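You operate a simulated robot arm through the tools that you are given. There is no shell and no other tool.

Carry out the task below with a simulated robot arm. There is one attempt and no reset: what you move stays moved.

JOB
Brush the white wheel's boss clean, soap it and press the silver hub cap on.
Fine: blue brush for the dust, white brush for the soap; both go back. Set down upright: stubby brush. A coat counts when it lies all over at full strength: go over it till it gets no stronger. What is to be rubbed or washed off counts as gone when no trace of it is left.

The check looks at the end state, three seconds after you hand in, the way a careful person would. Anything else that was tipped, shoved, dropped, spilled or broken makes it a failure. Lids that push on must go on centred and level and be pressed home; caps that screw on are set level and turned clockwise until they are tight.

ROBOT AND FRAMES
A 6-joint arm with a two-finger gripper, fixed in place. Base frame: the origin is at the foot of the arm, x ahead of it, y to its left, z up. Readings come in cm, rad, newtons and seconds.
Its first joint turns from -2.897 to 2.897 rad. Payload 2.45 kg.
Tool frame: the origin (TCP) lies between the finger pads and is the grasp point; the fingertips stand 2 cm ahead of it; z points along the fingers, y is the line along which they close. The gripper opens to 14 cm. The gripper's body begins 16.8 cm behind the TCP.
Orientation is that of the tool frame in the base frame, as a unit quaternion [w, x, y, z]. With the fingers straight down and closing along the base's y, the tool's x points along the base's -x, its y along +y and its z along -z.

CONTROLS
- The arm moves only by the tool drive_tool. Its argument "increments" is a list of rows, each an object of numbers (a shift or turn left out is 0, a gripper value left out holds the last): "tx", "ty", "tz": the shift along the tool's x, y, z in cm; "rx", "ry", "rz": the turn, a rotation vector about the tool's x, y, z in rad; "claw": the gripper command, from -1 (fully open) to 1 (shut), values between in proportion. In form: [{"tx": .., "ty": .., "tz": .., "rx": .., "ry": .., "rz": .., "claw": ..}, ...]. A call has 1 to 20 rows; each row is the pose to reach, as a shift and turn from the pose commanded when the call began, along the tool's axes at that moment. A row lasts 0.2 s, in which the tool goes at most 5 cm and 0.15 rad; a call with a longer step from one row to the next is refused whole, and so is a gripper value outside its range. A pose out of reach is approached as far as the arm can. The call stops where the force on the tool passes 40 N (or 10 N more than at its start, if that is more) or the arm is blocked; 0.2 s more then pass. The fingers move at their own pace (about 4.5 cm/s each) and stop on an object; they squeeze with about 25 N. The grip force told is the motor's: it shows also when the fingers shut on nothing. Time passes only in rows, and 0.2 s behind the last, so rows that repeat a pose let the fingers close. The reply holds the time, the measured pose of the TCP, the force on the tool along the base axes, the opening and the grip force, in the units named above and with some noise, with the torque about the TCP (base axes, N m) and any sound that the robot's microphone picked up, and new pictures: "show" is both (left out), scene, wrist or none.
- Cameras (640 x 400 px; columns grow to the right, rows downward): "scene" is fixed at [40.09, -49.95, 161.87]; the picture's right is [0.21, -0.98, 0.00], its down [-0.78, -0.17, -0.61] and it looks along [0.60, 0.13, -0.79] (base axes); focal length 214 px, centre (320, 200). "wrist" rides on the gripper at [7.8, 1.1, -20.9] in the tool frame; the picture's right is [-0.14, 0.99, 0.00], its down [-0.92, -0.13, -0.37] and it looks along [-0.37, -0.05, 0.93] (tool axes); focal length 280 px, centre (320, 200). There is no depth. A picture from a camera that has moved, and an enlarged one, comes with that camera's place and axes in the base frame and with its lens.
- inspect(camera, box): a new picture of the part [left, top, right, bottom] of that camera's present view, enlarged. The clock stands still meanwhile.
- close_job(): hands the job in; it is judged then, once.

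Nothing tells you positions but the pictures and the camera data. Unless the task says otherwise, let go and move clear before handing in.

The tools are called after ">>>" by a JSON object that holds its "api" and its "payload". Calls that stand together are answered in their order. drive_tool: Moves the arm, as the interface text tells. Its arguments: {"type":"object","properties":{"increments":{"type":"array"},"show":{"type":"string","enum":["both","scene","wrist","none"]}},"required":["increments"]} The other tools are called the same way: inspect (camera, box) takes an enlarged picture of a part of a camera's view; close_job () hands the job in.

At the start:

```text
t: 0.0
tcp_pos: [53.7, -18.21, 150.03]
orientation: [0.001, 0.0, 1.0, 0.0]
wrist_force: [0.8, 0.3, 0.6]
ft_torque: [0.05, 0.04, 0.0]
finger_gap: 13.99
finger_force: 0.0
```

scene: 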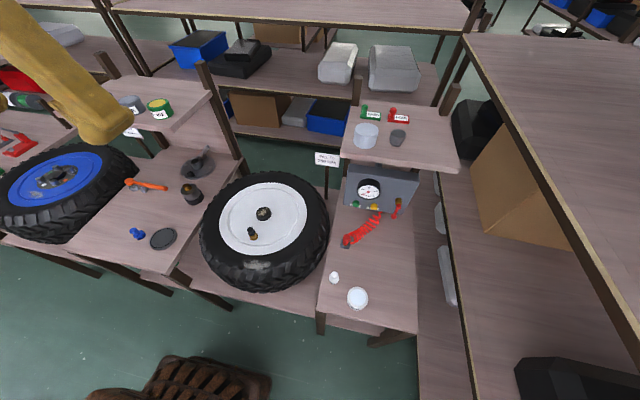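
wrist: 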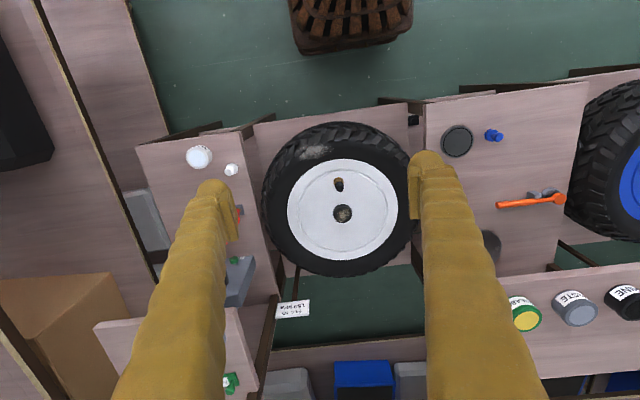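

I see a white wheel in the middle with a dusty boss, a small blue brush and a dark disc to its left, and white items to its right. I'll take enlarged pictures first.

>>> {"api": "inspect", "payload": {"camera": "scene", "box": [190, 160, 340, 300]}}

>>> {"api": "inspect", "payload": {"camera": "scene", "box": [110, 140, 230, 260]}}

>>> {"api": "inspect", "payload": {"camera": "scene", "box": [310, 160, 430, 330]}}

>>> {"api": "inspect", "payload": {"camera": "scene", "box": [330, 90, 470, 180]}}

>>> {"api": "inspect", "payload": {"camera": "scene", "box": [90, 70, 230, 160]}}

>>> {"api": "inspect", "payload": {"camera": "wrist", "box": [250, 110, 430, 290]}}

>>> {"api": "inspect", "payload": {"camera": "wrist", "box": [420, 90, 640, 290]}}

>>> {"api": "inspect", "payload": {"camera": "wrist", "box": [90, 120, 270, 400]}}

```text
2.86 times, centred on (265, 230) of scene
camera zoom: at [40.09, -49.95, 161.87], right [0.21, -0.98, 0.0], down [-0.78, -0.17, -0.61], along [0.6, 0.13, -0.79], focal length 613 px, centre (477, 114)
```

zoom: 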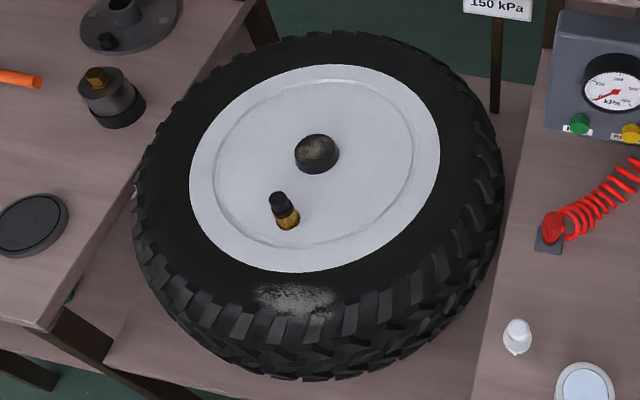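

```text
3.33 times, centred on (170, 200) of scene
camera zoom: at [40.09, -49.95, 161.87], right [0.21, -0.98, 0.0], down [-0.78, -0.17, -0.61], along [0.6, 0.13, -0.79], focal length 715 px, centre (820, 200)
```

zoom: 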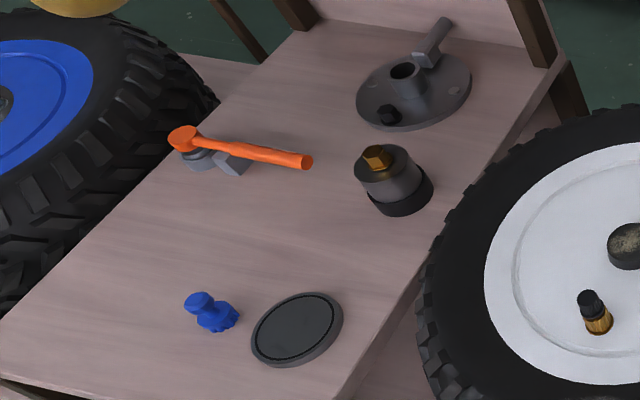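

```text
2.35 times, centred on (370, 245) of scene
camera zoom: at [40.09, -49.95, 161.87], right [0.21, -0.98, 0.0], down [-0.78, -0.17, -0.61], along [0.6, 0.13, -0.79], focal length 505 px, centre (202, 94)
```

zoom: 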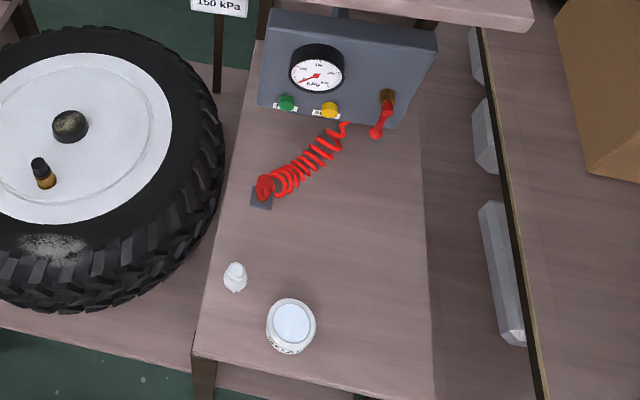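

```text
4.44 times, centred on (400, 135) of scene
camera zoom: at [40.09, -49.95, 161.87], right [0.21, -0.98, 0.0], down [-0.78, -0.17, -0.61], along [0.6, 0.13, -0.79], focal length 953 px, centre (-36, 489)
```

zoom: 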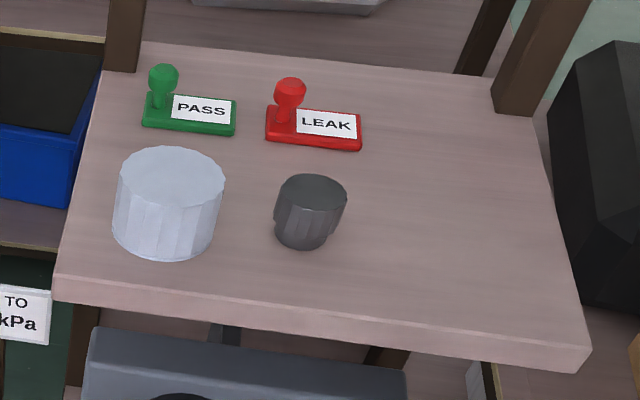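

```text
4.44 times, centred on (160, 115) of scene
camera zoom: at [40.09, -49.95, 161.87], right [0.21, -0.98, 0.0], down [-0.78, -0.17, -0.61], along [0.6, 0.13, -0.79], focal length 953 px, centre (1031, 578)
```

zoom: 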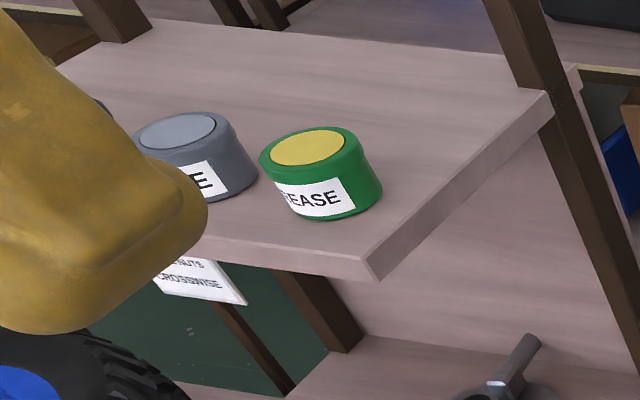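

```text
2.22 times, centred on (340, 200) of wrist
camera zoom: at [45.73, -17.15, 170.93], right [0.14, 0.99, 0.0], down [0.92, -0.13, 0.37], along [0.37, -0.05, -0.93], focal length 623 px, centre (276, 200)
```

zoom: 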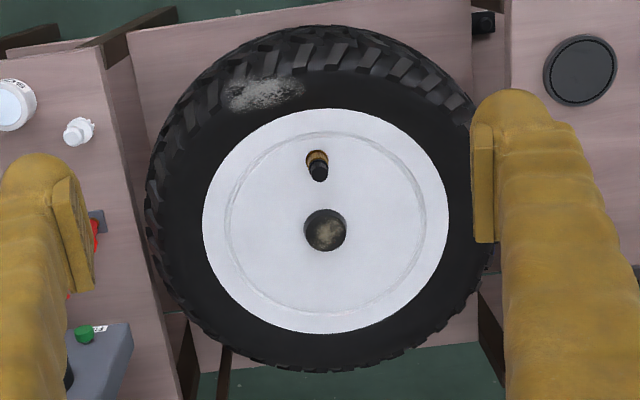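

```text
2.00 times, centred on (530, 190) of wrist
camera zoom: at [45.73, -17.15, 170.93], right [0.14, 0.99, 0.0], down [0.92, -0.13, 0.37], along [0.37, -0.05, -0.93], focal length 561 px, centre (-100, 220)
```

zoom: 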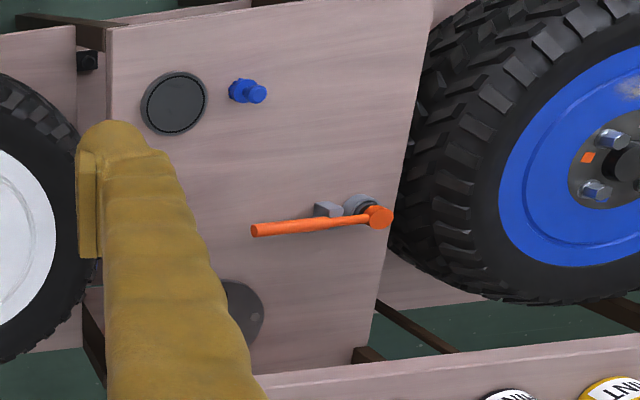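

```text
1.43 times, centred on (180, 260) of wrist
camera zoom: at [45.73, -17.15, 170.93], right [0.14, 0.99, 0.0], down [0.92, -0.13, 0.37], along [0.37, -0.05, -0.93], focal length 401 px, centre (520, 114)
```

zoom: 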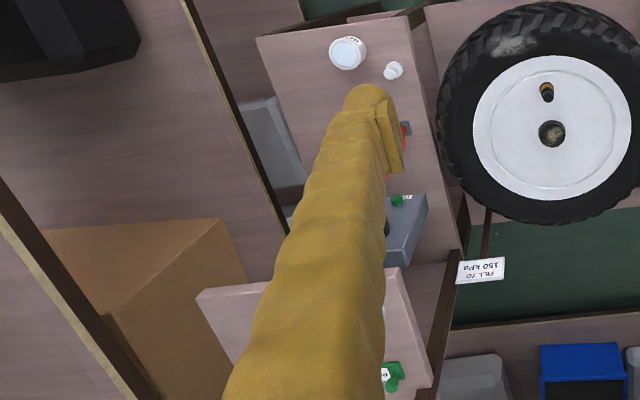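

The boss of the white wheel is at about (86, -15, 85). The blue brush is near (67, 35), the white brush near (66.5, -50) with a white tub at (61, -59), and the silver cap stands on the far right shelf. I'll move above the blue brush for a closer look.

>>> {"api": "drive_tool", "payload": {"increments": [{"tx": -0.5, "ty": 3.7, "tz": 2.7, "claw": 0.0}, {"tx": -1.0, "ty": 7.4, "tz": 5.4}, {"tx": -1.5, "ty": 11, "tz": 8.1}, {"tx": -2, "ty": 14.7, "tz": 10.8}, {"tx": -2.5, "ty": 18.4, "tz": 13.5}, {"tx": -3, "ty": 22, "tz": 16.2}, {"tx": -3.5, "ty": 25.7, "tz": 18.9}, {"tx": -4, "ty": 29.4, "tz": 21.6}, {"tx": -4.5, "ty": 33, "tz": 24.3}, {"tx": -5, "ty": 36.7, "tz": 27}, {"tx": -5.5, "ty": 40.4, "tz": 29.7}, {"tx": -6, "ty": 44, "tz": 32.4}, {"tx": -6.5, "ty": 47.7, "tz": 35.1}, {"tx": -7, "ty": 51.4, "tz": 37.8}, {"tx": -7, "ty": 51.4, "tz": 37.8}]}}

```text
t: 3.2
tcp_pos: [60.82, 33.45, 112.13]
orientation: [-0.001, 0.001, 1.0, 0.0]
wrist_force: [-1.0, -0.5, -0.2]
ft_torque: [0.0, 0.03, 0.0]
finger_gap: 7.01
finger_force: 0.0
camera wrist: at [52.88, 34.46, 133.05], right [0.14, 0.99, 0.0], down [0.92, -0.13, 0.37], along [0.37, -0.05, -0.93], focal length 280 px, centre (320, 200)
```

scene: 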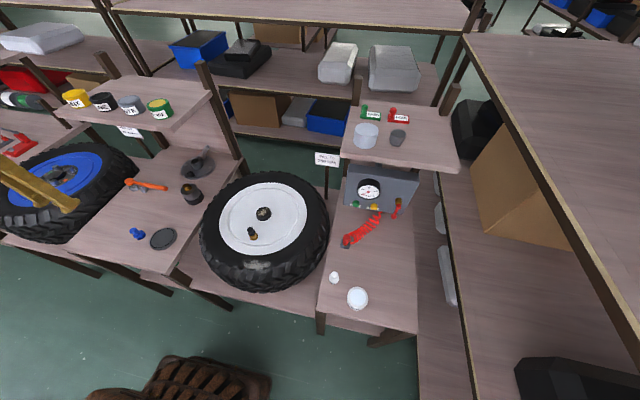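
wrist: 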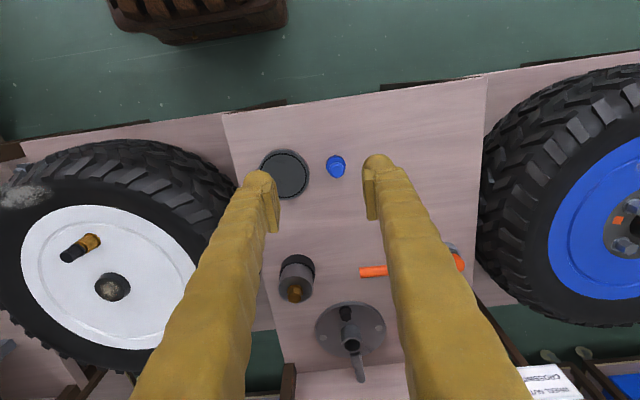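

>>> {"api": "inspect", "payload": {"camera": "wrist", "box": [240, 120, 400, 220]}}

>>> {"api": "inspect", "payload": {"camera": "scene", "box": [120, 215, 190, 260]}}

```text
4.00 times, centred on (320, 170) of wrist
camera zoom: at [52.88, 34.46, 133.05], right [0.14, 0.99, 0.0], down [0.92, -0.13, 0.37], along [0.37, -0.05, -0.93], focal length 1122 px, centre (320, 320)
```

zoom: 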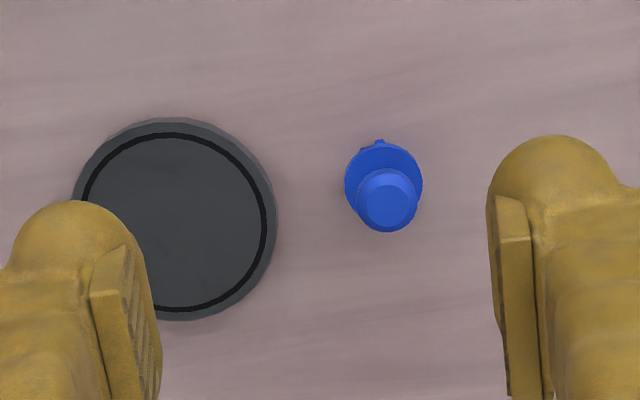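

```text
8.89 times, centred on (155, 238) of scene
camera zoom: at [40.09, -49.95, 161.87], right [0.21, -0.98, 0.0], down [-0.78, -0.17, -0.61], along [0.6, 0.13, -0.79], focal length 1906 px, centre (1787, -133)
```

zoom: 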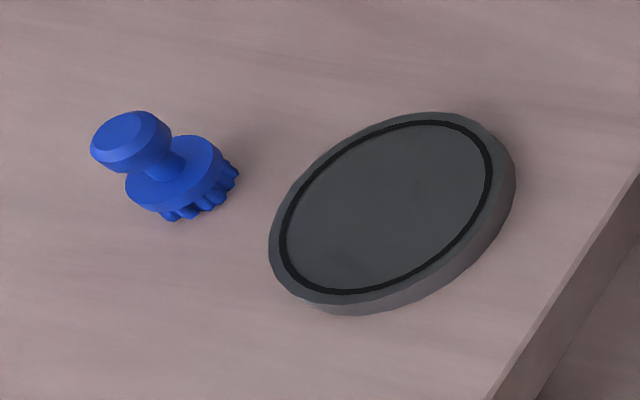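

The blue brush stands upright with a knob on top, at about (67.4, 35.6), with its knob top at z≈84.2 and the table at z≈78. I'll go down above it and check the alignment.

>>> {"api": "drive_tool", "payload": {"increments": [{"tx": -1.6, "ty": 0.5, "tz": 4, "claw": 0.2}, {"tx": -3.3, "ty": 1.1, "tz": 8}, {"tx": -5, "ty": 1.7, "tz": 12}, {"tx": -6.6, "ty": 2.2, "tz": 16}, {"tx": -6.6, "ty": 2.2, "tz": 18}, {"tx": -6.6, "ty": 2.2, "tz": 18}]}}

```text
t: 4.6
tcp_pos: [67.37, 35.36, 94.34]
orientation: [0.0, 0.0, 1.0, 0.0]
wrist_force: [0.0, -0.1, 0.7]
ft_torque: [0.01, -0.01, 0.03]
finger_gap: 5.59
finger_force: 0.0
camera wrist: at [59.43, 36.5, 115.16], right [0.14, 0.99, 0.0], down [0.92, -0.13, 0.37], along [0.37, -0.05, -0.93], focal length 280 px, centre (320, 200)
```

scene: 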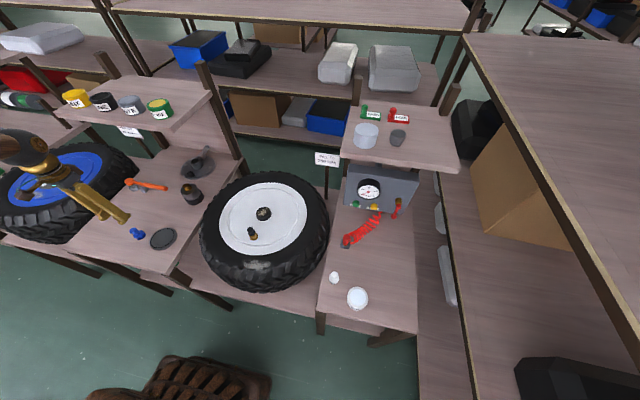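
wrist: 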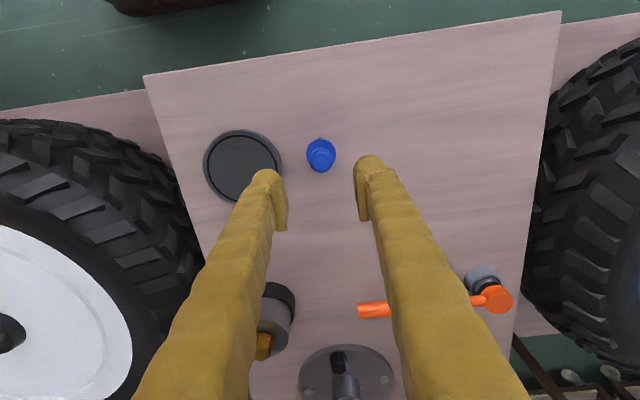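

>>> {"api": "inspect", "payload": {"camera": "wrist", "box": [260, 110, 400, 200]}}

```text
4.44 times, centred on (330, 155) of wrist
camera zoom: at [59.43, 36.5, 115.16], right [0.14, 0.99, 0.0], down [0.92, -0.13, 0.37], along [0.37, -0.05, -0.93], focal length 1246 px, centre (276, 400)
```

zoom: 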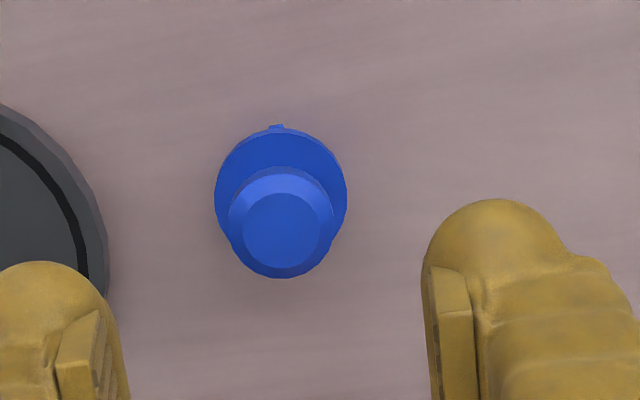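

>>> {"api": "drive_tool", "payload": {"increments": [{"ty": 0.1, "tz": 4}, {"ty": 0.1, "tz": 7}, {"ty": 0.1, "tz": 9.5}, {"ty": 0.1, "tz": 11.1}, {"ty": 0.1, "tz": 11.1}]}}

```text
t: 5.8
tcp_pos: [67.29, 35.49, 83.15]
orientation: [0.001, 0.0, 1.0, 0.0]
wrist_force: [0.7, 0.4, 0.5]
ft_torque: [-0.04, -0.01, 0.03]
finger_gap: 5.6
finger_force: 0.0
camera wrist: at [59.43, 36.53, 104.07], right [0.14, 0.99, 0.0], down [0.92, -0.13, 0.37], along [0.37, -0.05, -0.93], focal length 280 px, centre (320, 200)
```

scene: 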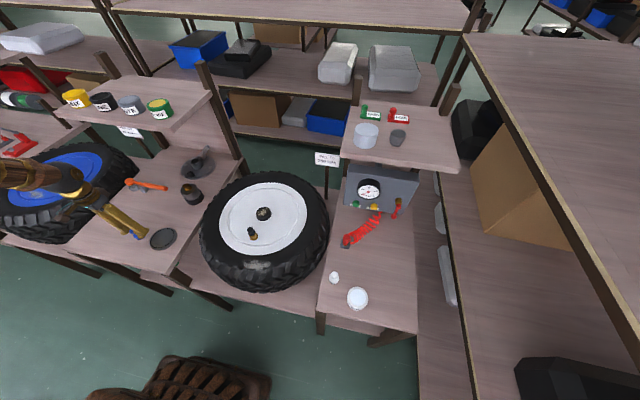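
wrist: 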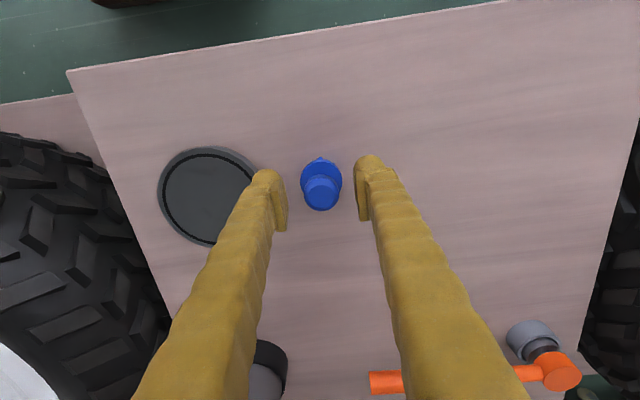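

The knob is centred between the fingers. I'll close the gripper on it.

>>> {"api": "drive_tool", "payload": {"increments": [{"claw": 0.6}, {"claw": 1}, {"claw": 1}, {"claw": 1}, {"claw": 1}]}}

>>> {"api": "inspect", "payload": {"camera": "wrist", "box": [260, 130, 400, 230]}}

>>> {"api": "inspect", "payload": {"camera": "scene", "box": [100, 205, 180, 255]}}

```text
t: 7.0
tcp_pos: [67.28, 35.45, 83.26]
orientation: [0.001, -0.001, 1.0, 0.0]
wrist_force: [-0.9, 0.7, -0.1]
ft_torque: [-0.02, -0.03, -0.01]
finger_gap: 2.55
finger_force: 24.4
camera wrist: at [59.42, 36.53, 104.08], right [0.14, 0.99, 0.0], down [0.92, -0.13, 0.37], along [0.37, -0.05, -0.93], focal length 280 px, centre (320, 200)
```

scene: 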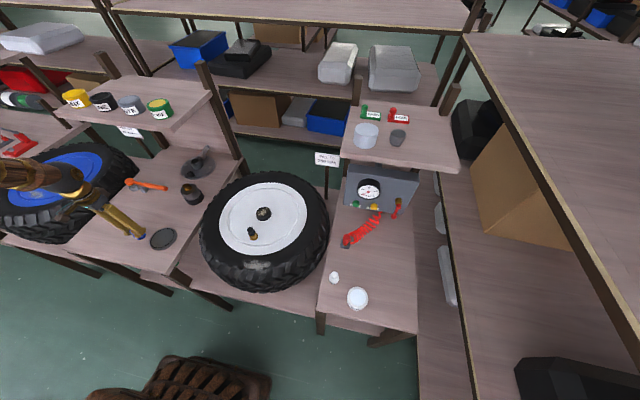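
wrist: 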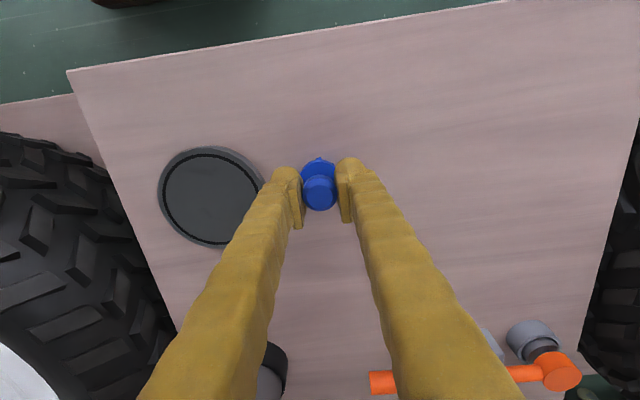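

```text
4.00 times, centred on (330, 180) of wrist
camera zoom: at [59.42, 36.53, 104.08], right [0.14, 0.99, 0.0], down [0.92, -0.13, 0.37], along [0.37, -0.05, -0.93], focal length 1122 px, centre (280, 280)
```

zoom: 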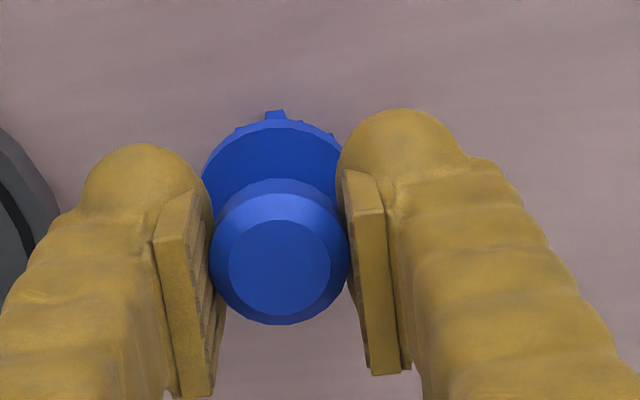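

```text
8.00 times, centred on (140, 230) of scene
camera zoom: at [40.09, -49.95, 161.87], right [0.21, -0.98, 0.0], down [-0.78, -0.17, -0.61], along [0.6, 0.13, -0.79], focal length 1716 px, centre (1760, -40)
```

zoom: 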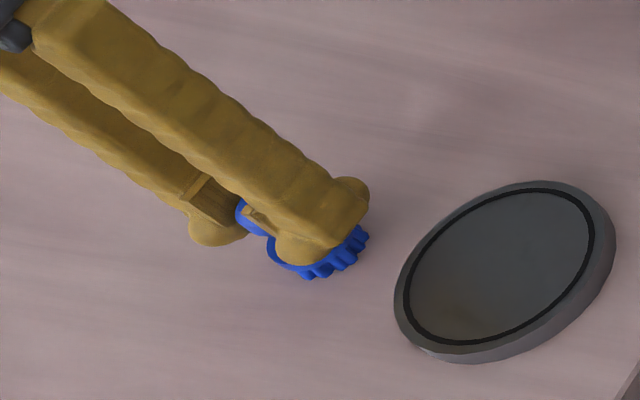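

The grip is firm at 2.55 cm gap and 24 N. I'll lift the brush and carry it over the boss at a safe height.

>>> {"api": "drive_tool", "payload": {"increments": [{"tz": -3}, {"tz": -7}, {"tz": -12}, {"tz": -17}, {"tz": -21.8}, {"tx": -1.5, "ty": -4.2, "tz": -21.8}, {"tx": -3, "ty": -8.4, "tz": -21.8}, {"tx": -4.6, "ty": -12.7, "tz": -21.8}, {"tx": -6.2, "ty": -16.9, "tz": -21.8}, {"tx": -7.8, "ty": -21.1, "tz": -21.8}, {"tx": -9.4, "ty": -25.3, "tz": -21.8}, {"tx": -11, "ty": -29.5, "tz": -21.8}, {"tx": -12.6, "ty": -33.7, "tz": -21.8}, {"tx": -14.2, "ty": -38, "tz": -21.8}, {"tx": -15.8, "ty": -42.2, "tz": -21.8}, {"tx": -17.4, "ty": -46.4, "tz": -21.8}, {"tx": -18.8, "ty": -50.6, "tz": -21.8}, {"tx": -18.8, "ty": -50.6, "tz": -21.8}]}}

>>> {"api": "inspect", "payload": {"camera": "wrist", "box": [250, 130, 390, 230]}}

>>> {"api": "inspect", "payload": {"camera": "scene", "box": [220, 160, 310, 240]}}

```text
t: 10.8
tcp_pos: [86.04, -15.07, 104.96]
orientation: [0.0, 0.0, 1.0, 0.0]
wrist_force: [0.4, -0.5, 0.1]
ft_torque: [-0.02, 0.0, -0.03]
finger_gap: 2.52
finger_force: 25.5
camera wrist: at [78.27, -14.02, 125.95], right [0.14, 0.99, 0.0], down [0.92, -0.13, 0.37], along [0.37, -0.05, -0.93], focal length 280 px, centre (320, 200)
```

scene: 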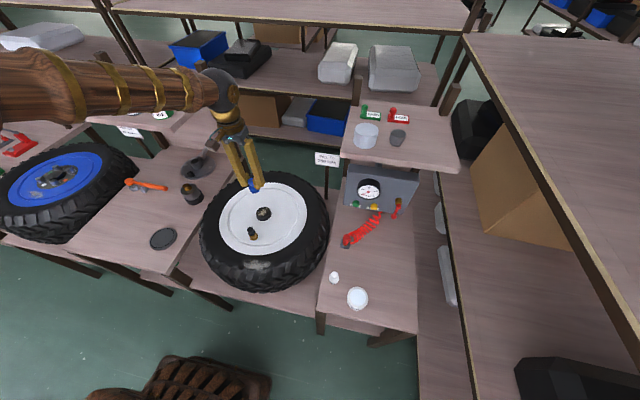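
wrist: 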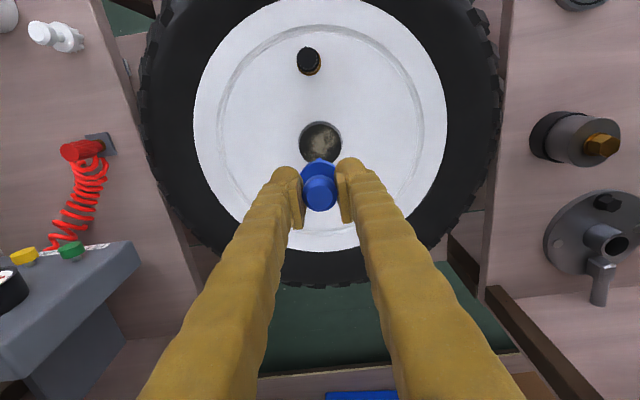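

```text
4.00 times, centred on (320, 180) of wrist
camera zoom: at [78.27, -14.02, 125.95], right [0.14, 0.99, 0.0], down [0.92, -0.13, 0.37], along [0.37, -0.05, -0.93], focal length 1122 px, centre (320, 280)
```

zoom: 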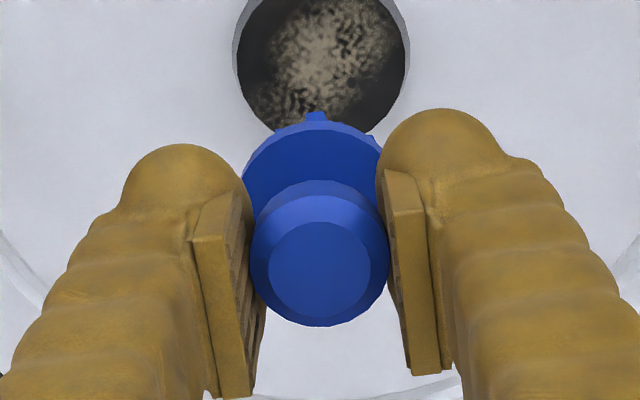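

```text
5.00 times, centred on (265, 200) of scene
camera zoom: at [40.09, -49.95, 161.87], right [0.21, -0.98, 0.0], down [-0.78, -0.17, -0.61], along [0.6, 0.13, -0.79], focal length 1072 px, centre (595, 200)
```

zoom: 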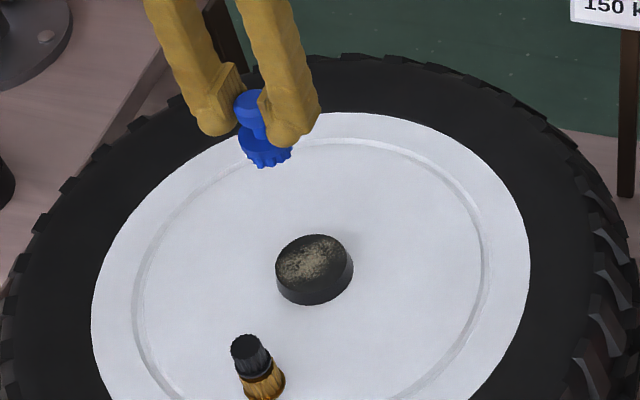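

>>> {"api": "inspect", "payload": {"camera": "wrist", "box": [270, 105, 370, 170]}}

>>> {"api": "inspect", "payload": {"camera": "scene", "box": [240, 195, 290, 230]}}

```text
6.15 times, centred on (320, 138) of wrist
camera zoom: at [78.27, -14.02, 125.95], right [0.14, 0.99, 0.0], down [0.92, -0.13, 0.37], along [0.37, -0.05, -0.93], focal length 1726 px, centre (320, 585)
```

zoom: 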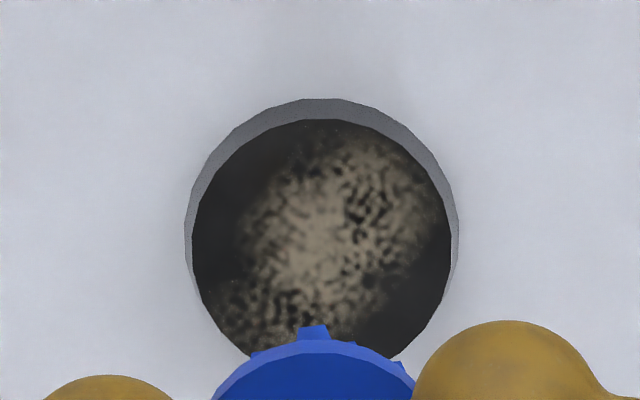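

```text
11.43 times, centred on (265, 212) of scene
camera zoom: at [40.09, -49.95, 161.87], right [0.21, -0.98, 0.0], down [-0.78, -0.17, -0.61], along [0.6, 0.13, -0.79], focal length 2451 px, centre (949, 57)
```

zoom: 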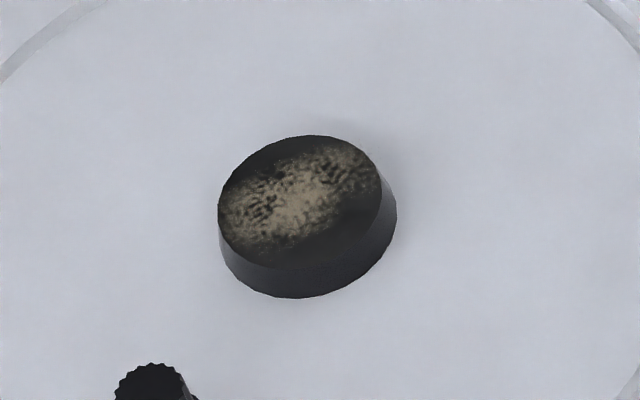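

The boss top, with patchy beige dust, is centred at about (85.9, -15.1, 84.9) with a radius of about 3.1 cm. I'll lower the brush to just above it, then feel for contact.

>>> {"api": "drive_tool", "payload": {"increments": [{"tx": 0.1, "tz": 4}, {"tx": 0.1, "tz": 8}, {"tx": 0.1, "tz": 11.5}, {"tx": 0.1, "tz": 13.5}, {"tx": 0.1, "tz": 14.2}, {"tx": 0.1, "tz": 14.2}]}}

>>> {"api": "inspect", "payload": {"camera": "scene", "box": [220, 170, 310, 230]}}

```text
t: 12.2
tcp_pos: [85.85, -15.28, 90.72]
orientation: [0.0, 0.0, 1.0, 0.001]
wrist_force: [-0.3, 0.4, -0.4]
ft_torque: [0.02, -0.02, 0.01]
finger_gap: 2.53
finger_force: 25.1
camera wrist: at [78.1, -14.21, 111.6], right [0.14, 0.99, 0.0], down [0.92, -0.13, 0.37], along [0.37, -0.05, -0.93], focal length 280 px, centre (320, 200)
```

scene: 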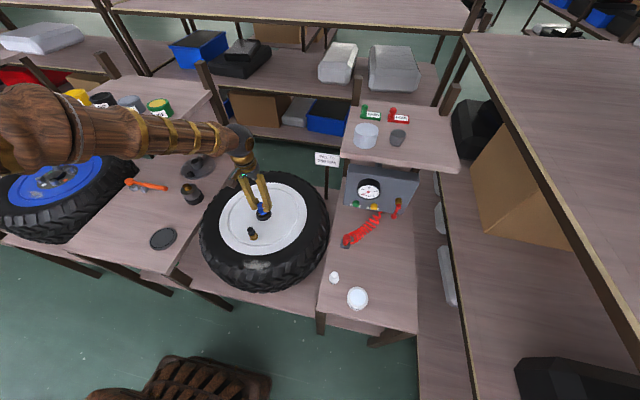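
wrist: 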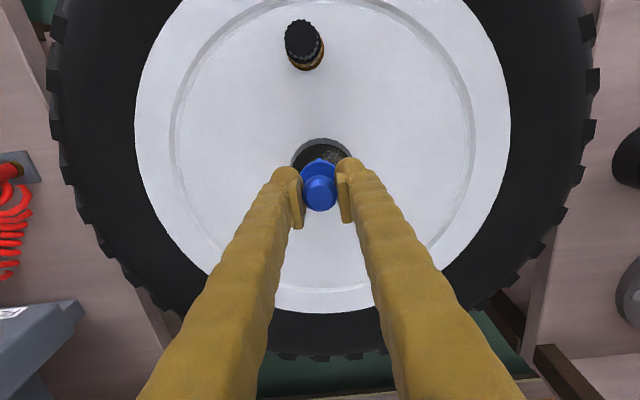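

```text
6.67 times, centred on (265, 200) of scene
camera zoom: at [40.09, -49.95, 161.87], right [0.21, -0.98, 0.0], down [-0.78, -0.17, -0.61], along [0.6, 0.13, -0.79], focal length 1430 px, centre (687, 200)
```

zoom: 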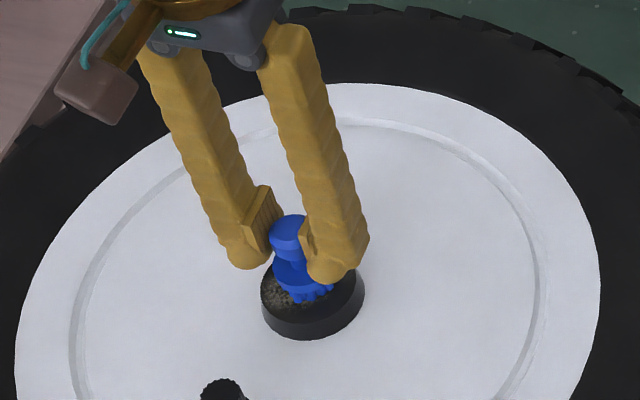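

>>> {"api": "drive_tool", "payload": {"increments": [{"tz": 0.3}, {"tz": 0.5}, {"tz": 0.7}, {"tz": 0.7}], "show": "none"}}

```text
t: 13.2
tcp_pos: [86.04, -15.18, 90.11]
orientation: [0.001, 0.0, 1.0, 0.0]
wrist_force: [-2.4, -1.5, 18.3]
ft_torque: [-0.01, 0.14, -0.01]
finger_gap: 2.51
finger_force: 25.0
```

Contact is at TCP z≈90.1. I'll ease off slightly and start sweeping across the boss.

>>> {"api": "drive_tool", "payload": {"increments": [{"tz": -0.04}, {"ty": 1, "tz": -0.04}, {"ty": 2, "tz": -0.04}, {"ty": 1, "tz": -0.04}, {"ty": 0, "tz": -0.04}, {"ty": -1, "tz": -0.04}, {"ty": -2, "tz": -0.04}, {"tx": 1, "ty": -1.7, "tz": -0.04}, {"tx": 1, "ty": -0.7, "tz": -0.04}, {"tx": 1, "ty": 0.3, "tz": -0.04}, {"tx": 1, "ty": 1.3, "tz": -0.04}, {"tx": 1.3, "ty": 1.6, "tz": -0.04}, {"tx": 2, "ty": 0.7, "tz": -0.04}, {"tx": 2, "ty": -0.3, "tz": -0.04}, {"tx": 2, "ty": -1, "tz": -0.04}, {"tx": 1, "ty": -0.5, "tz": -0.04}, {"tz": -0.04}]}}

>>> {"api": "inspect", "payload": {"camera": "scene", "box": [240, 190, 290, 225]}}

>>> {"api": "inspect", "payload": {"camera": "wrist", "box": [270, 120, 370, 190]}}

```text
t: 16.8
tcp_pos: [85.85, -15.21, 90.06]
orientation: [0.001, 0.0, 1.0, -0.001]
wrist_force: [1.1, -1.0, -0.1]
ft_torque: [0.04, -0.05, -0.01]
finger_gap: 2.51
finger_force: 25.0
camera wrist: at [78.02, -14.1, 110.94], right [0.14, 0.99, 0.0], down [0.92, -0.13, 0.37], along [0.37, -0.05, -0.93], focal length 280 px, centre (320, 200)
```

scene: 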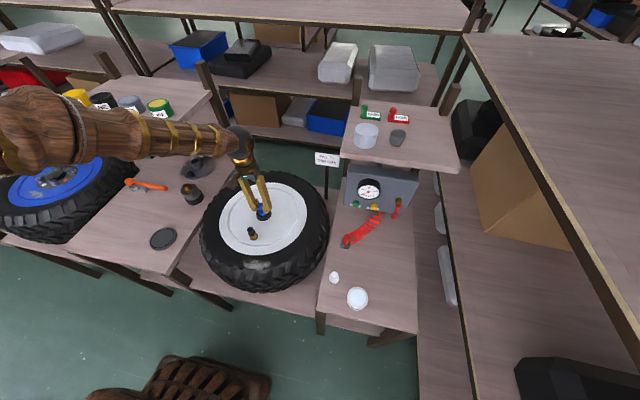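
wrist: 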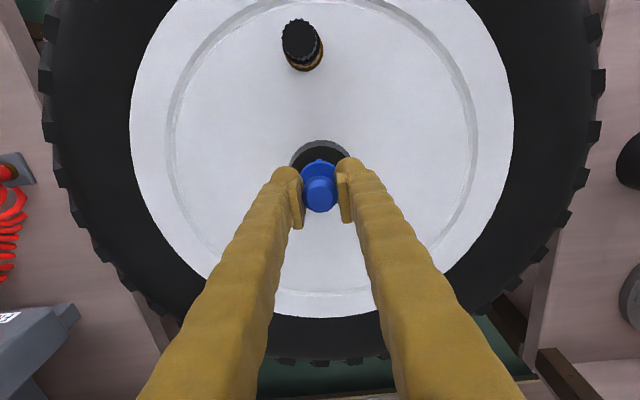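

```text
11.43 times, centred on (265, 208) of scene
camera zoom: at [40.09, -49.95, 161.87], right [0.21, -0.98, 0.0], down [-0.78, -0.17, -0.61], along [0.6, 0.13, -0.79], focal length 2451 px, centre (949, 114)
```

zoom: 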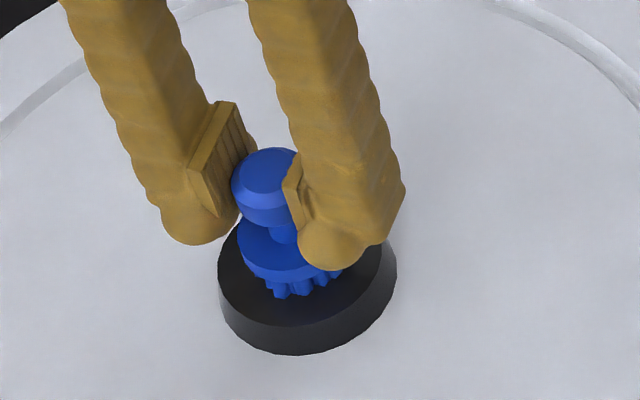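

```text
5.71 times, centred on (320, 155) of wrist
camera zoom: at [78.02, -14.1, 110.94], right [0.14, 0.99, 0.0], down [0.92, -0.13, 0.37], along [0.37, -0.05, -0.93], focal length 1602 px, centre (320, 457)
```

zoom: 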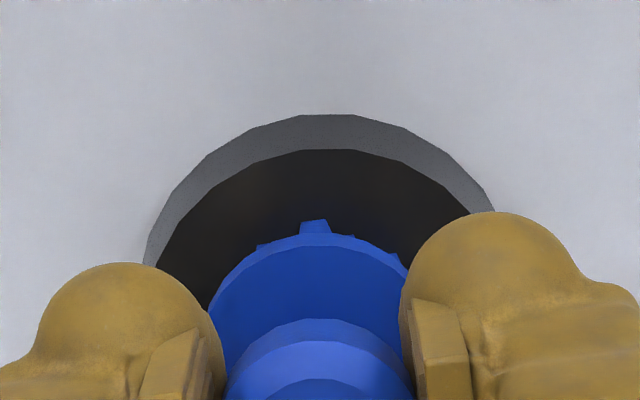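

The near half of the boss is already clean. I'll sweep the far half with slightly more pressure.

>>> {"api": "drive_tool", "payload": {"increments": [{"tz": 0.03}, {"tx": -0.5, "ty": 1, "tz": 0.03}, {"tx": -0.6, "ty": 2, "tz": 0.03}, {"tx": -0.6, "ty": 1, "tz": 0.03}, {"tx": -0.6, "ty": 0, "tz": 0.03}, {"tx": -0.6, "ty": -1, "tz": 0.03}, {"tx": -0.6, "ty": -2, "tz": 0.03}, {"tx": -1.2, "ty": -1.6, "tz": 0.03}, {"tx": -1.2, "ty": -0.7, "tz": 0.03}, {"tx": -1.2, "ty": 0.3, "tz": 0.03}, {"tx": -1.2, "ty": 1.3, "tz": 0.03}, {"tx": -1.5, "ty": 1.5, "tz": 0.03}, {"tx": -2, "ty": 0.7, "tz": 0.03}, {"tx": -2.1, "ty": -0.3, "tz": 0.03}, {"tx": -1.8, "ty": -1, "tz": 0.03}, {"tx": -1, "ty": -0.5, "tz": 0.03}, {"tz": 0.03}, {"tz": -2}, {"tz": -5}, {"tz": -5}], "show": "none"}}

>>> {"api": "inspect", "payload": {"camera": "scene", "box": [240, 190, 290, 225]}}

>>> {"api": "inspect", "payload": {"camera": "wrist", "box": [270, 120, 370, 190]}}

```text
t: 21.0
tcp_pos: [85.7, -15.01, 95.05]
orientation: [-0.001, -0.001, 1.0, -0.001]
wrist_force: [-0.1, -0.6, -0.6]
ft_torque: [0.01, 0.02, 0.02]
finger_gap: 2.51
finger_force: 25.0
```

```text
11.43 times, centred on (265, 208) of scene
camera zoom: at [40.09, -49.95, 161.87], right [0.21, -0.98, 0.0], down [-0.78, -0.17, -0.61], along [0.6, 0.13, -0.79], focal length 2451 px, centre (949, 114)
```

zoom: 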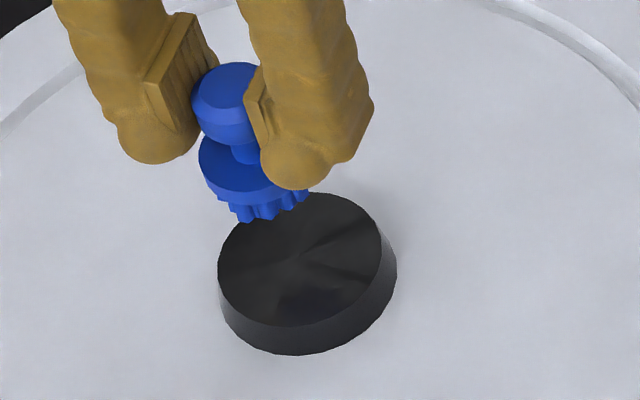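

```text
5.71 times, centred on (320, 155) of wrist
camera zoom: at [77.89, -13.95, 116.03], right [0.14, 0.99, 0.0], down [0.92, -0.13, 0.37], along [0.37, -0.05, -0.93], focal length 1602 px, centre (320, 457)
```

zoom: 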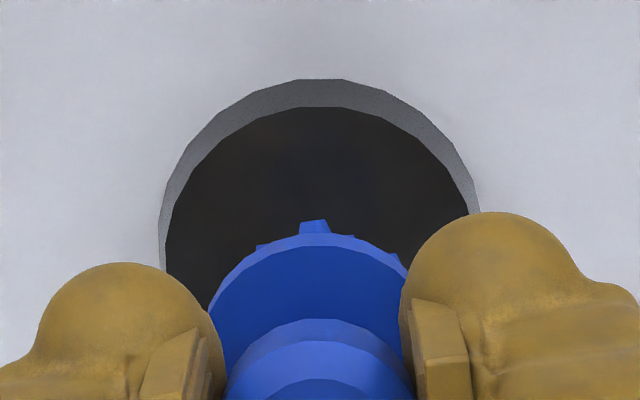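

The boss looks clean, but I'll make a second full pass with circular sweeps to be sure no trace remains.

>>> {"api": "drive_tool", "payload": {"increments": [{"tz": 3.5}, {"tx": 0, "tz": 5.06}, {"tx": 1.1, "ty": 0, "tz": 5.06}, {"tx": 2.1, "ty": 0, "tz": 5.06}, {"tx": 1.82, "ty": 1.05, "tz": 5.06}, {"tx": 1.05, "ty": 1.82, "tz": 5.06}, {"tx": 0, "ty": 2.1, "tz": 5.06}, {"tx": -1.05, "ty": 1.82, "tz": 5.06}, {"tx": -1.82, "ty": 1.05, "tz": 5.06}, {"tx": -2.1, "ty": 0, "tz": 5.06}, {"tx": -1.82, "ty": -1.05, "tz": 5.06}, {"tx": -1.05, "ty": -1.82, "tz": 5.06}, {"tx": 0, "ty": -2.1, "tz": 5.06}, {"tx": 1.05, "ty": -1.82, "tz": 5.06}, {"tx": 1.82, "ty": -1.05, "tz": 5.06}, {"tx": 2.1, "ty": 0, "tz": 5.06}, {"tx": 1, "ty": 0, "tz": 5.06}, {"tx": 0, "ty": 0, "tz": 5.06}], "show": "none"}}

>>> {"api": "drive_tool", "payload": {"increments": [{"tx": 1.2, "ty": 0}, {"tx": 0.75, "ty": 0.94}, {"tx": -0.27, "ty": 1.17}, {"tx": -1.08, "ty": 0.52}, {"tx": -1.08, "ty": -0.52}, {"tx": -0.27, "ty": -1.17}, {"tx": 0.75, "ty": -0.94}, {"tx": 1.2, "ty": 0}, {"tx": 0, "ty": 0}, {"tx": -1, "ty": 0}, {"tx": 0, "ty": 0}, {"tz": -3}, {"tz": -7}, {"tz": -12}, {"tx": 2, "ty": 4, "tz": -15}, {"tx": 4, "ty": 8, "tz": -15}, {"tx": 4, "ty": 8, "tz": -15}]}}

>>> {"api": "inspect", "payload": {"camera": "scene", "box": [240, 190, 290, 225]}}

>>> {"api": "inspect", "payload": {"camera": "wrist", "box": [220, 60, 370, 160]}}

```text
t: 24.8
tcp_pos: [85.92, -15.22, 89.87]
orientation: [0.0, 0.001, 1.0, 0.0]
wrist_force: [-0.6, 0.0, 1.9]
ft_torque: [0.02, 0.06, 0.0]
finger_gap: 2.51
finger_force: 25.0
```

```text
refused: row 15 steps farther than a row can; nothing moved
```

```text
11.43 times, centred on (265, 208) of scene
camera zoom: at [40.09, -49.95, 161.87], right [0.21, -0.98, 0.0], down [-0.78, -0.17, -0.61], along [0.6, 0.13, -0.79], focal length 2451 px, centre (949, 114)
```

zoom: 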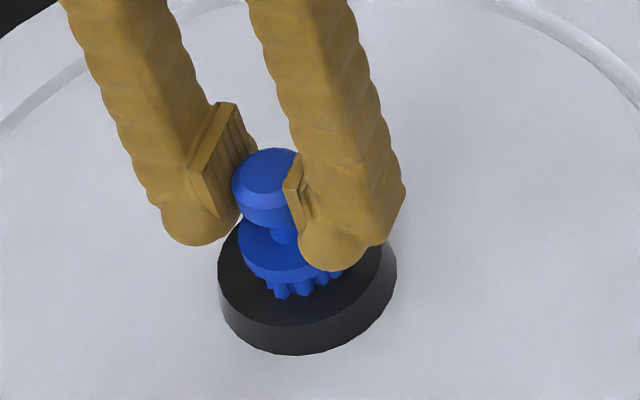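

```text
4.00 times, centred on (295, 110) of wrist
camera zoom: at [78.02, -14.1, 110.87], right [0.14, 0.99, 0.0], down [0.92, -0.13, 0.37], along [0.37, -0.05, -0.93], focal length 1122 px, centre (420, 560)
```

zoom: 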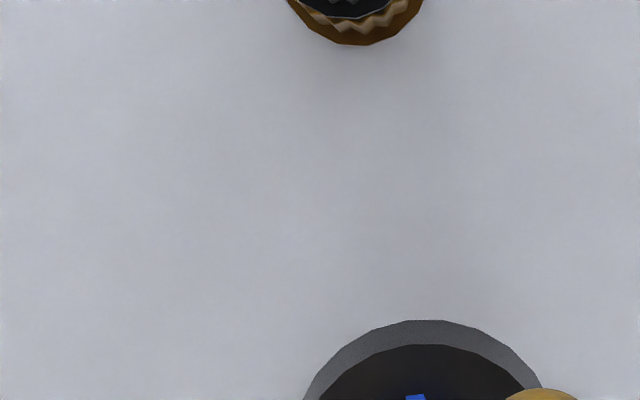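

>>> {"api": "drive_tool", "payload": {"increments": [{"tx": 1.2, "ty": 0}, {"tx": 0.75, "ty": 0.94}, {"tx": -0.27, "ty": 1.17}, {"tx": -1.08, "ty": 0.52}, {"tx": -1.08, "ty": -0.52}, {"tx": -0.27, "ty": -1.17}, {"tx": 0.75, "ty": -0.94}, {"tx": 1.2, "ty": 0}, {"tx": 0, "ty": 0}, {"tx": -1, "ty": 0}, {"tx": 0, "ty": 0}, {"tz": -3}, {"tz": -7}, {"tz": -11}, {"ty": 3, "tz": -14.5}, {"ty": 7, "tz": -15}, {"ty": 10, "tz": -15}, {"ty": 10, "tz": -15}]}}

>>> {"api": "inspect", "payload": {"camera": "scene", "box": [240, 190, 290, 225]}}

>>> {"api": "inspect", "payload": {"camera": "wrist", "box": [170, 100, 290, 180]}}

```text
t: 28.6
tcp_pos: [86.03, -5.14, 105.06]
orientation: [0.0, -0.001, 1.0, 0.001]
wrist_force: [0.6, -0.4, -0.7]
ft_torque: [-0.03, -0.01, 0.04]
finger_gap: 2.54
finger_force: 24.9
camera wrist: at [78.21, -4.05, 125.92], right [0.14, 0.99, 0.0], down [0.92, -0.13, 0.37], along [0.37, -0.05, -0.93], focal length 280 px, centre (320, 200)
```

scene: 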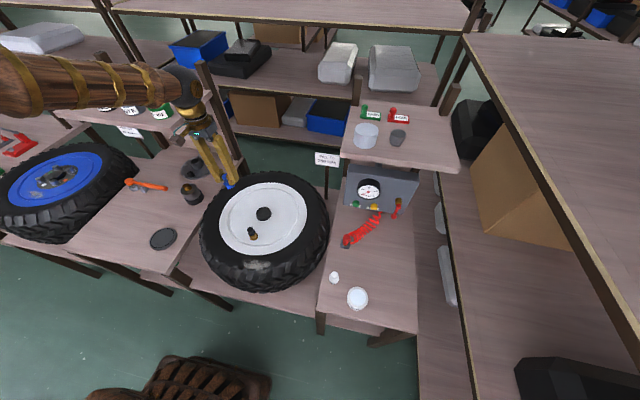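
wrist: 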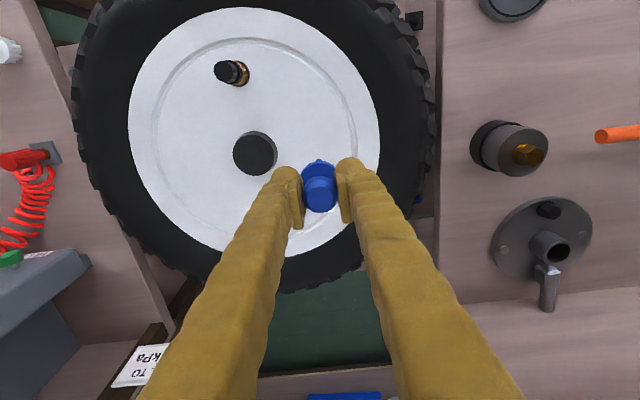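

```text
11.43 times, centred on (265, 208) of scene
camera zoom: at [40.09, -49.95, 161.87], right [0.21, -0.98, 0.0], down [-0.78, -0.17, -0.61], along [0.6, 0.13, -0.79], focal length 2451 px, centre (949, 114)
```

zoom: 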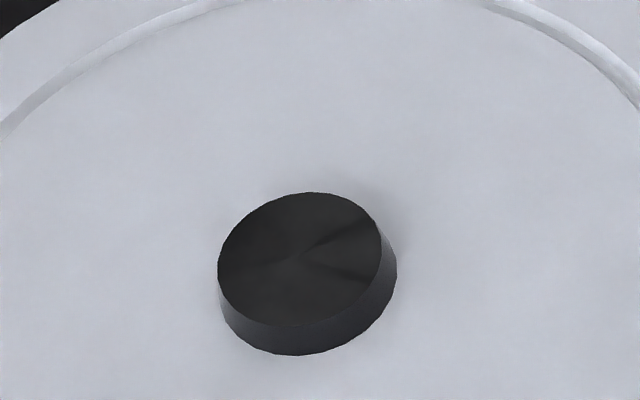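

```text
5.00 times, centred on (230, 140) of wrist
camera zoom: at [78.21, -4.05, 125.92], right [0.14, 0.99, 0.0], down [0.92, -0.13, 0.37], along [0.37, -0.05, -0.93], focal length 1402 px, centre (770, 500)
```

zoom: 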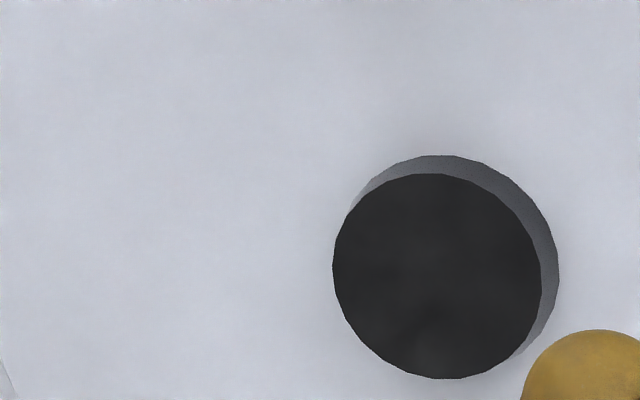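

The boss is clean all over. I'll carry the blue brush back to where it stood.

>>> {"api": "drive_tool", "payload": {"increments": [{"tx": 1.7, "ty": 3.7}, {"tx": 3.4, "ty": 7.4}, {"tx": 5.1, "ty": 11.1}, {"tx": 6.8, "ty": 14.8}, {"tx": 8.5, "ty": 18.5}, {"tx": 10.2, "ty": 22.2}, {"tx": 11.9, "ty": 25.9}, {"tx": 13.6, "ty": 29.6}, {"tx": 15.3, "ty": 33.3}, {"tx": 17.1, "ty": 37}, {"tx": 18.79, "ty": 40.58}, {"tx": 18.79, "ty": 40.58, "tz": 5}, {"tx": 18.79, "ty": 40.58, "tz": 10}, {"tx": 18.79, "ty": 40.58, "tz": 15}, {"tx": 18.79, "ty": 40.58, "tz": 18}, {"tx": 18.79, "ty": 40.58, "tz": 20}, {"tx": 18.79, "ty": 40.58, "tz": 20}]}}

```text
t: 32.2
tcp_pos: [67.29, 35.36, 84.98]
orientation: [0.001, 0.0, 1.0, 0.0]
wrist_force: [-0.6, -0.9, -0.4]
ft_torque: [-0.01, 0.0, -0.02]
finger_gap: 2.55
finger_force: 24.9
camera wrist: at [59.37, 36.5, 105.88], right [0.14, 0.99, 0.0], down [0.92, -0.13, 0.37], along [0.37, -0.05, -0.93], focal length 280 px, centre (320, 200)
```

scene: 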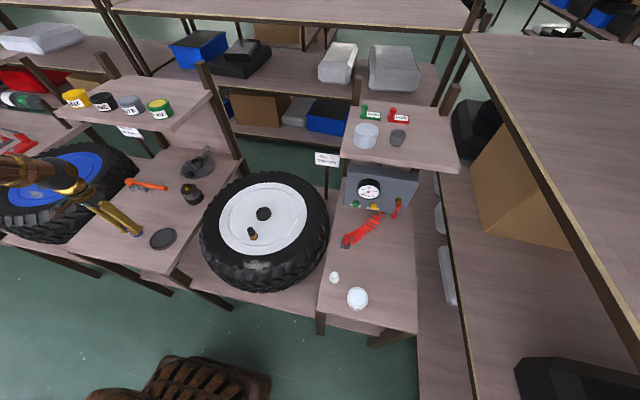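
wrist: 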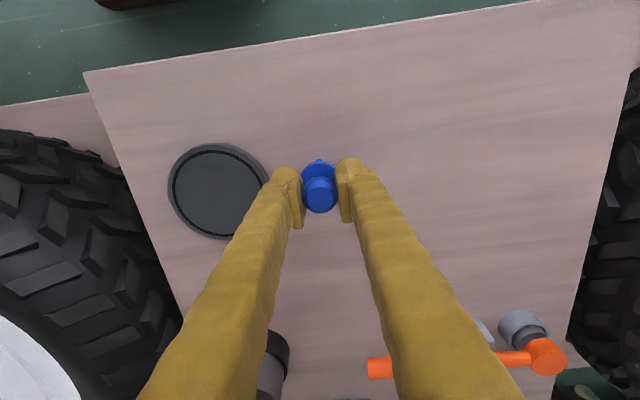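

>>> {"api": "drive_tool", "payload": {"increments": [{"tz": 0.8}, {"tz": 1.4}, {"tz": 1.6}, {"tz": 1.72}, {"tz": 1.72}], "show": "none"}}

```text
t: 33.4
tcp_pos: [67.18, 35.41, 83.29]
orientation: [0.001, 0.0, 1.0, 0.0]
wrist_force: [1.1, 0.3, -0.6]
ft_torque: [0.0, 0.02, -0.02]
finger_gap: 2.57
finger_force: 24.8
```

>>> {"api": "drive_tool", "payload": {"increments": [{"tz": 0.08}, {"tz": 0.12}, {"tz": 0.12}]}}

>>> {"api": "inspect", "payload": {"camera": "scene", "box": [100, 205, 180, 255]}}

```text
t: 34.2
tcp_pos: [67.16, 35.46, 83.25]
orientation: [0.0, 0.001, 1.0, 0.0]
wrist_force: [-0.5, 0.1, -0.5]
ft_torque: [0.02, -0.06, 0.02]
finger_gap: 2.49
finger_force: 24.6
camera wrist: at [59.29, 36.53, 104.0], right [0.14, 0.99, 0.0], down [0.92, -0.13, 0.37], along [0.37, -0.05, -0.93], focal length 280 px, centre (320, 200)
```

scene: 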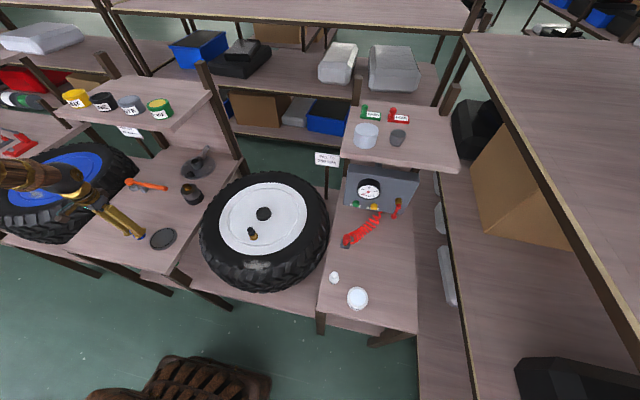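
wrist: 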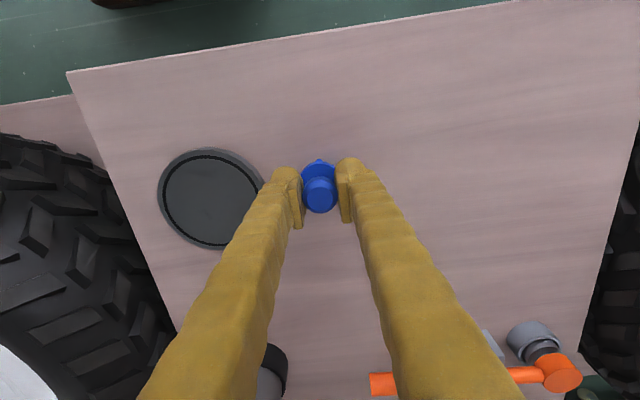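

```text
8.00 times, centred on (140, 230) of scene
camera zoom: at [40.09, -49.95, 161.87], right [0.21, -0.98, 0.0], down [-0.78, -0.17, -0.61], along [0.6, 0.13, -0.79], focal length 1716 px, centre (1760, -40)
```

zoom: 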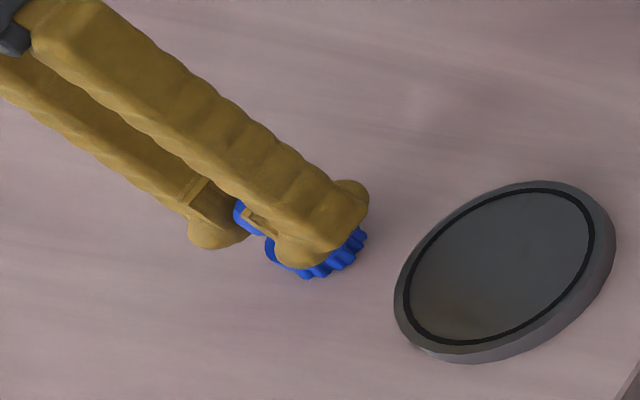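

>>> {"api": "drive_tool", "payload": {"increments": [{"tz": 0.05}, {"tz": 0.1}, {"tz": 0.1}], "show": "none"}}

```text
t: 35.0
tcp_pos: [67.08, 35.62, 83.04]
orientation: [0.001, 0.0, 1.0, 0.001]
wrist_force: [0.3, 0.6, -1.7]
ft_torque: [0.01, 0.0, -0.03]
finger_gap: 2.54
finger_force: 24.8
```

>>> {"api": "drive_tool", "payload": {"increments": [{"tz": 0.05}, {"tz": 0.1}, {"tz": 0.1}], "show": "none"}}

```text
t: 35.8
tcp_pos: [67.11, 35.51, 82.91]
orientation: [0.001, 0.001, 1.0, 0.0]
wrist_force: [-3.6, 1.6, 17.8]
ft_torque: [0.07, 0.18, 0.01]
finger_gap: 2.52
finger_force: 25.1
```

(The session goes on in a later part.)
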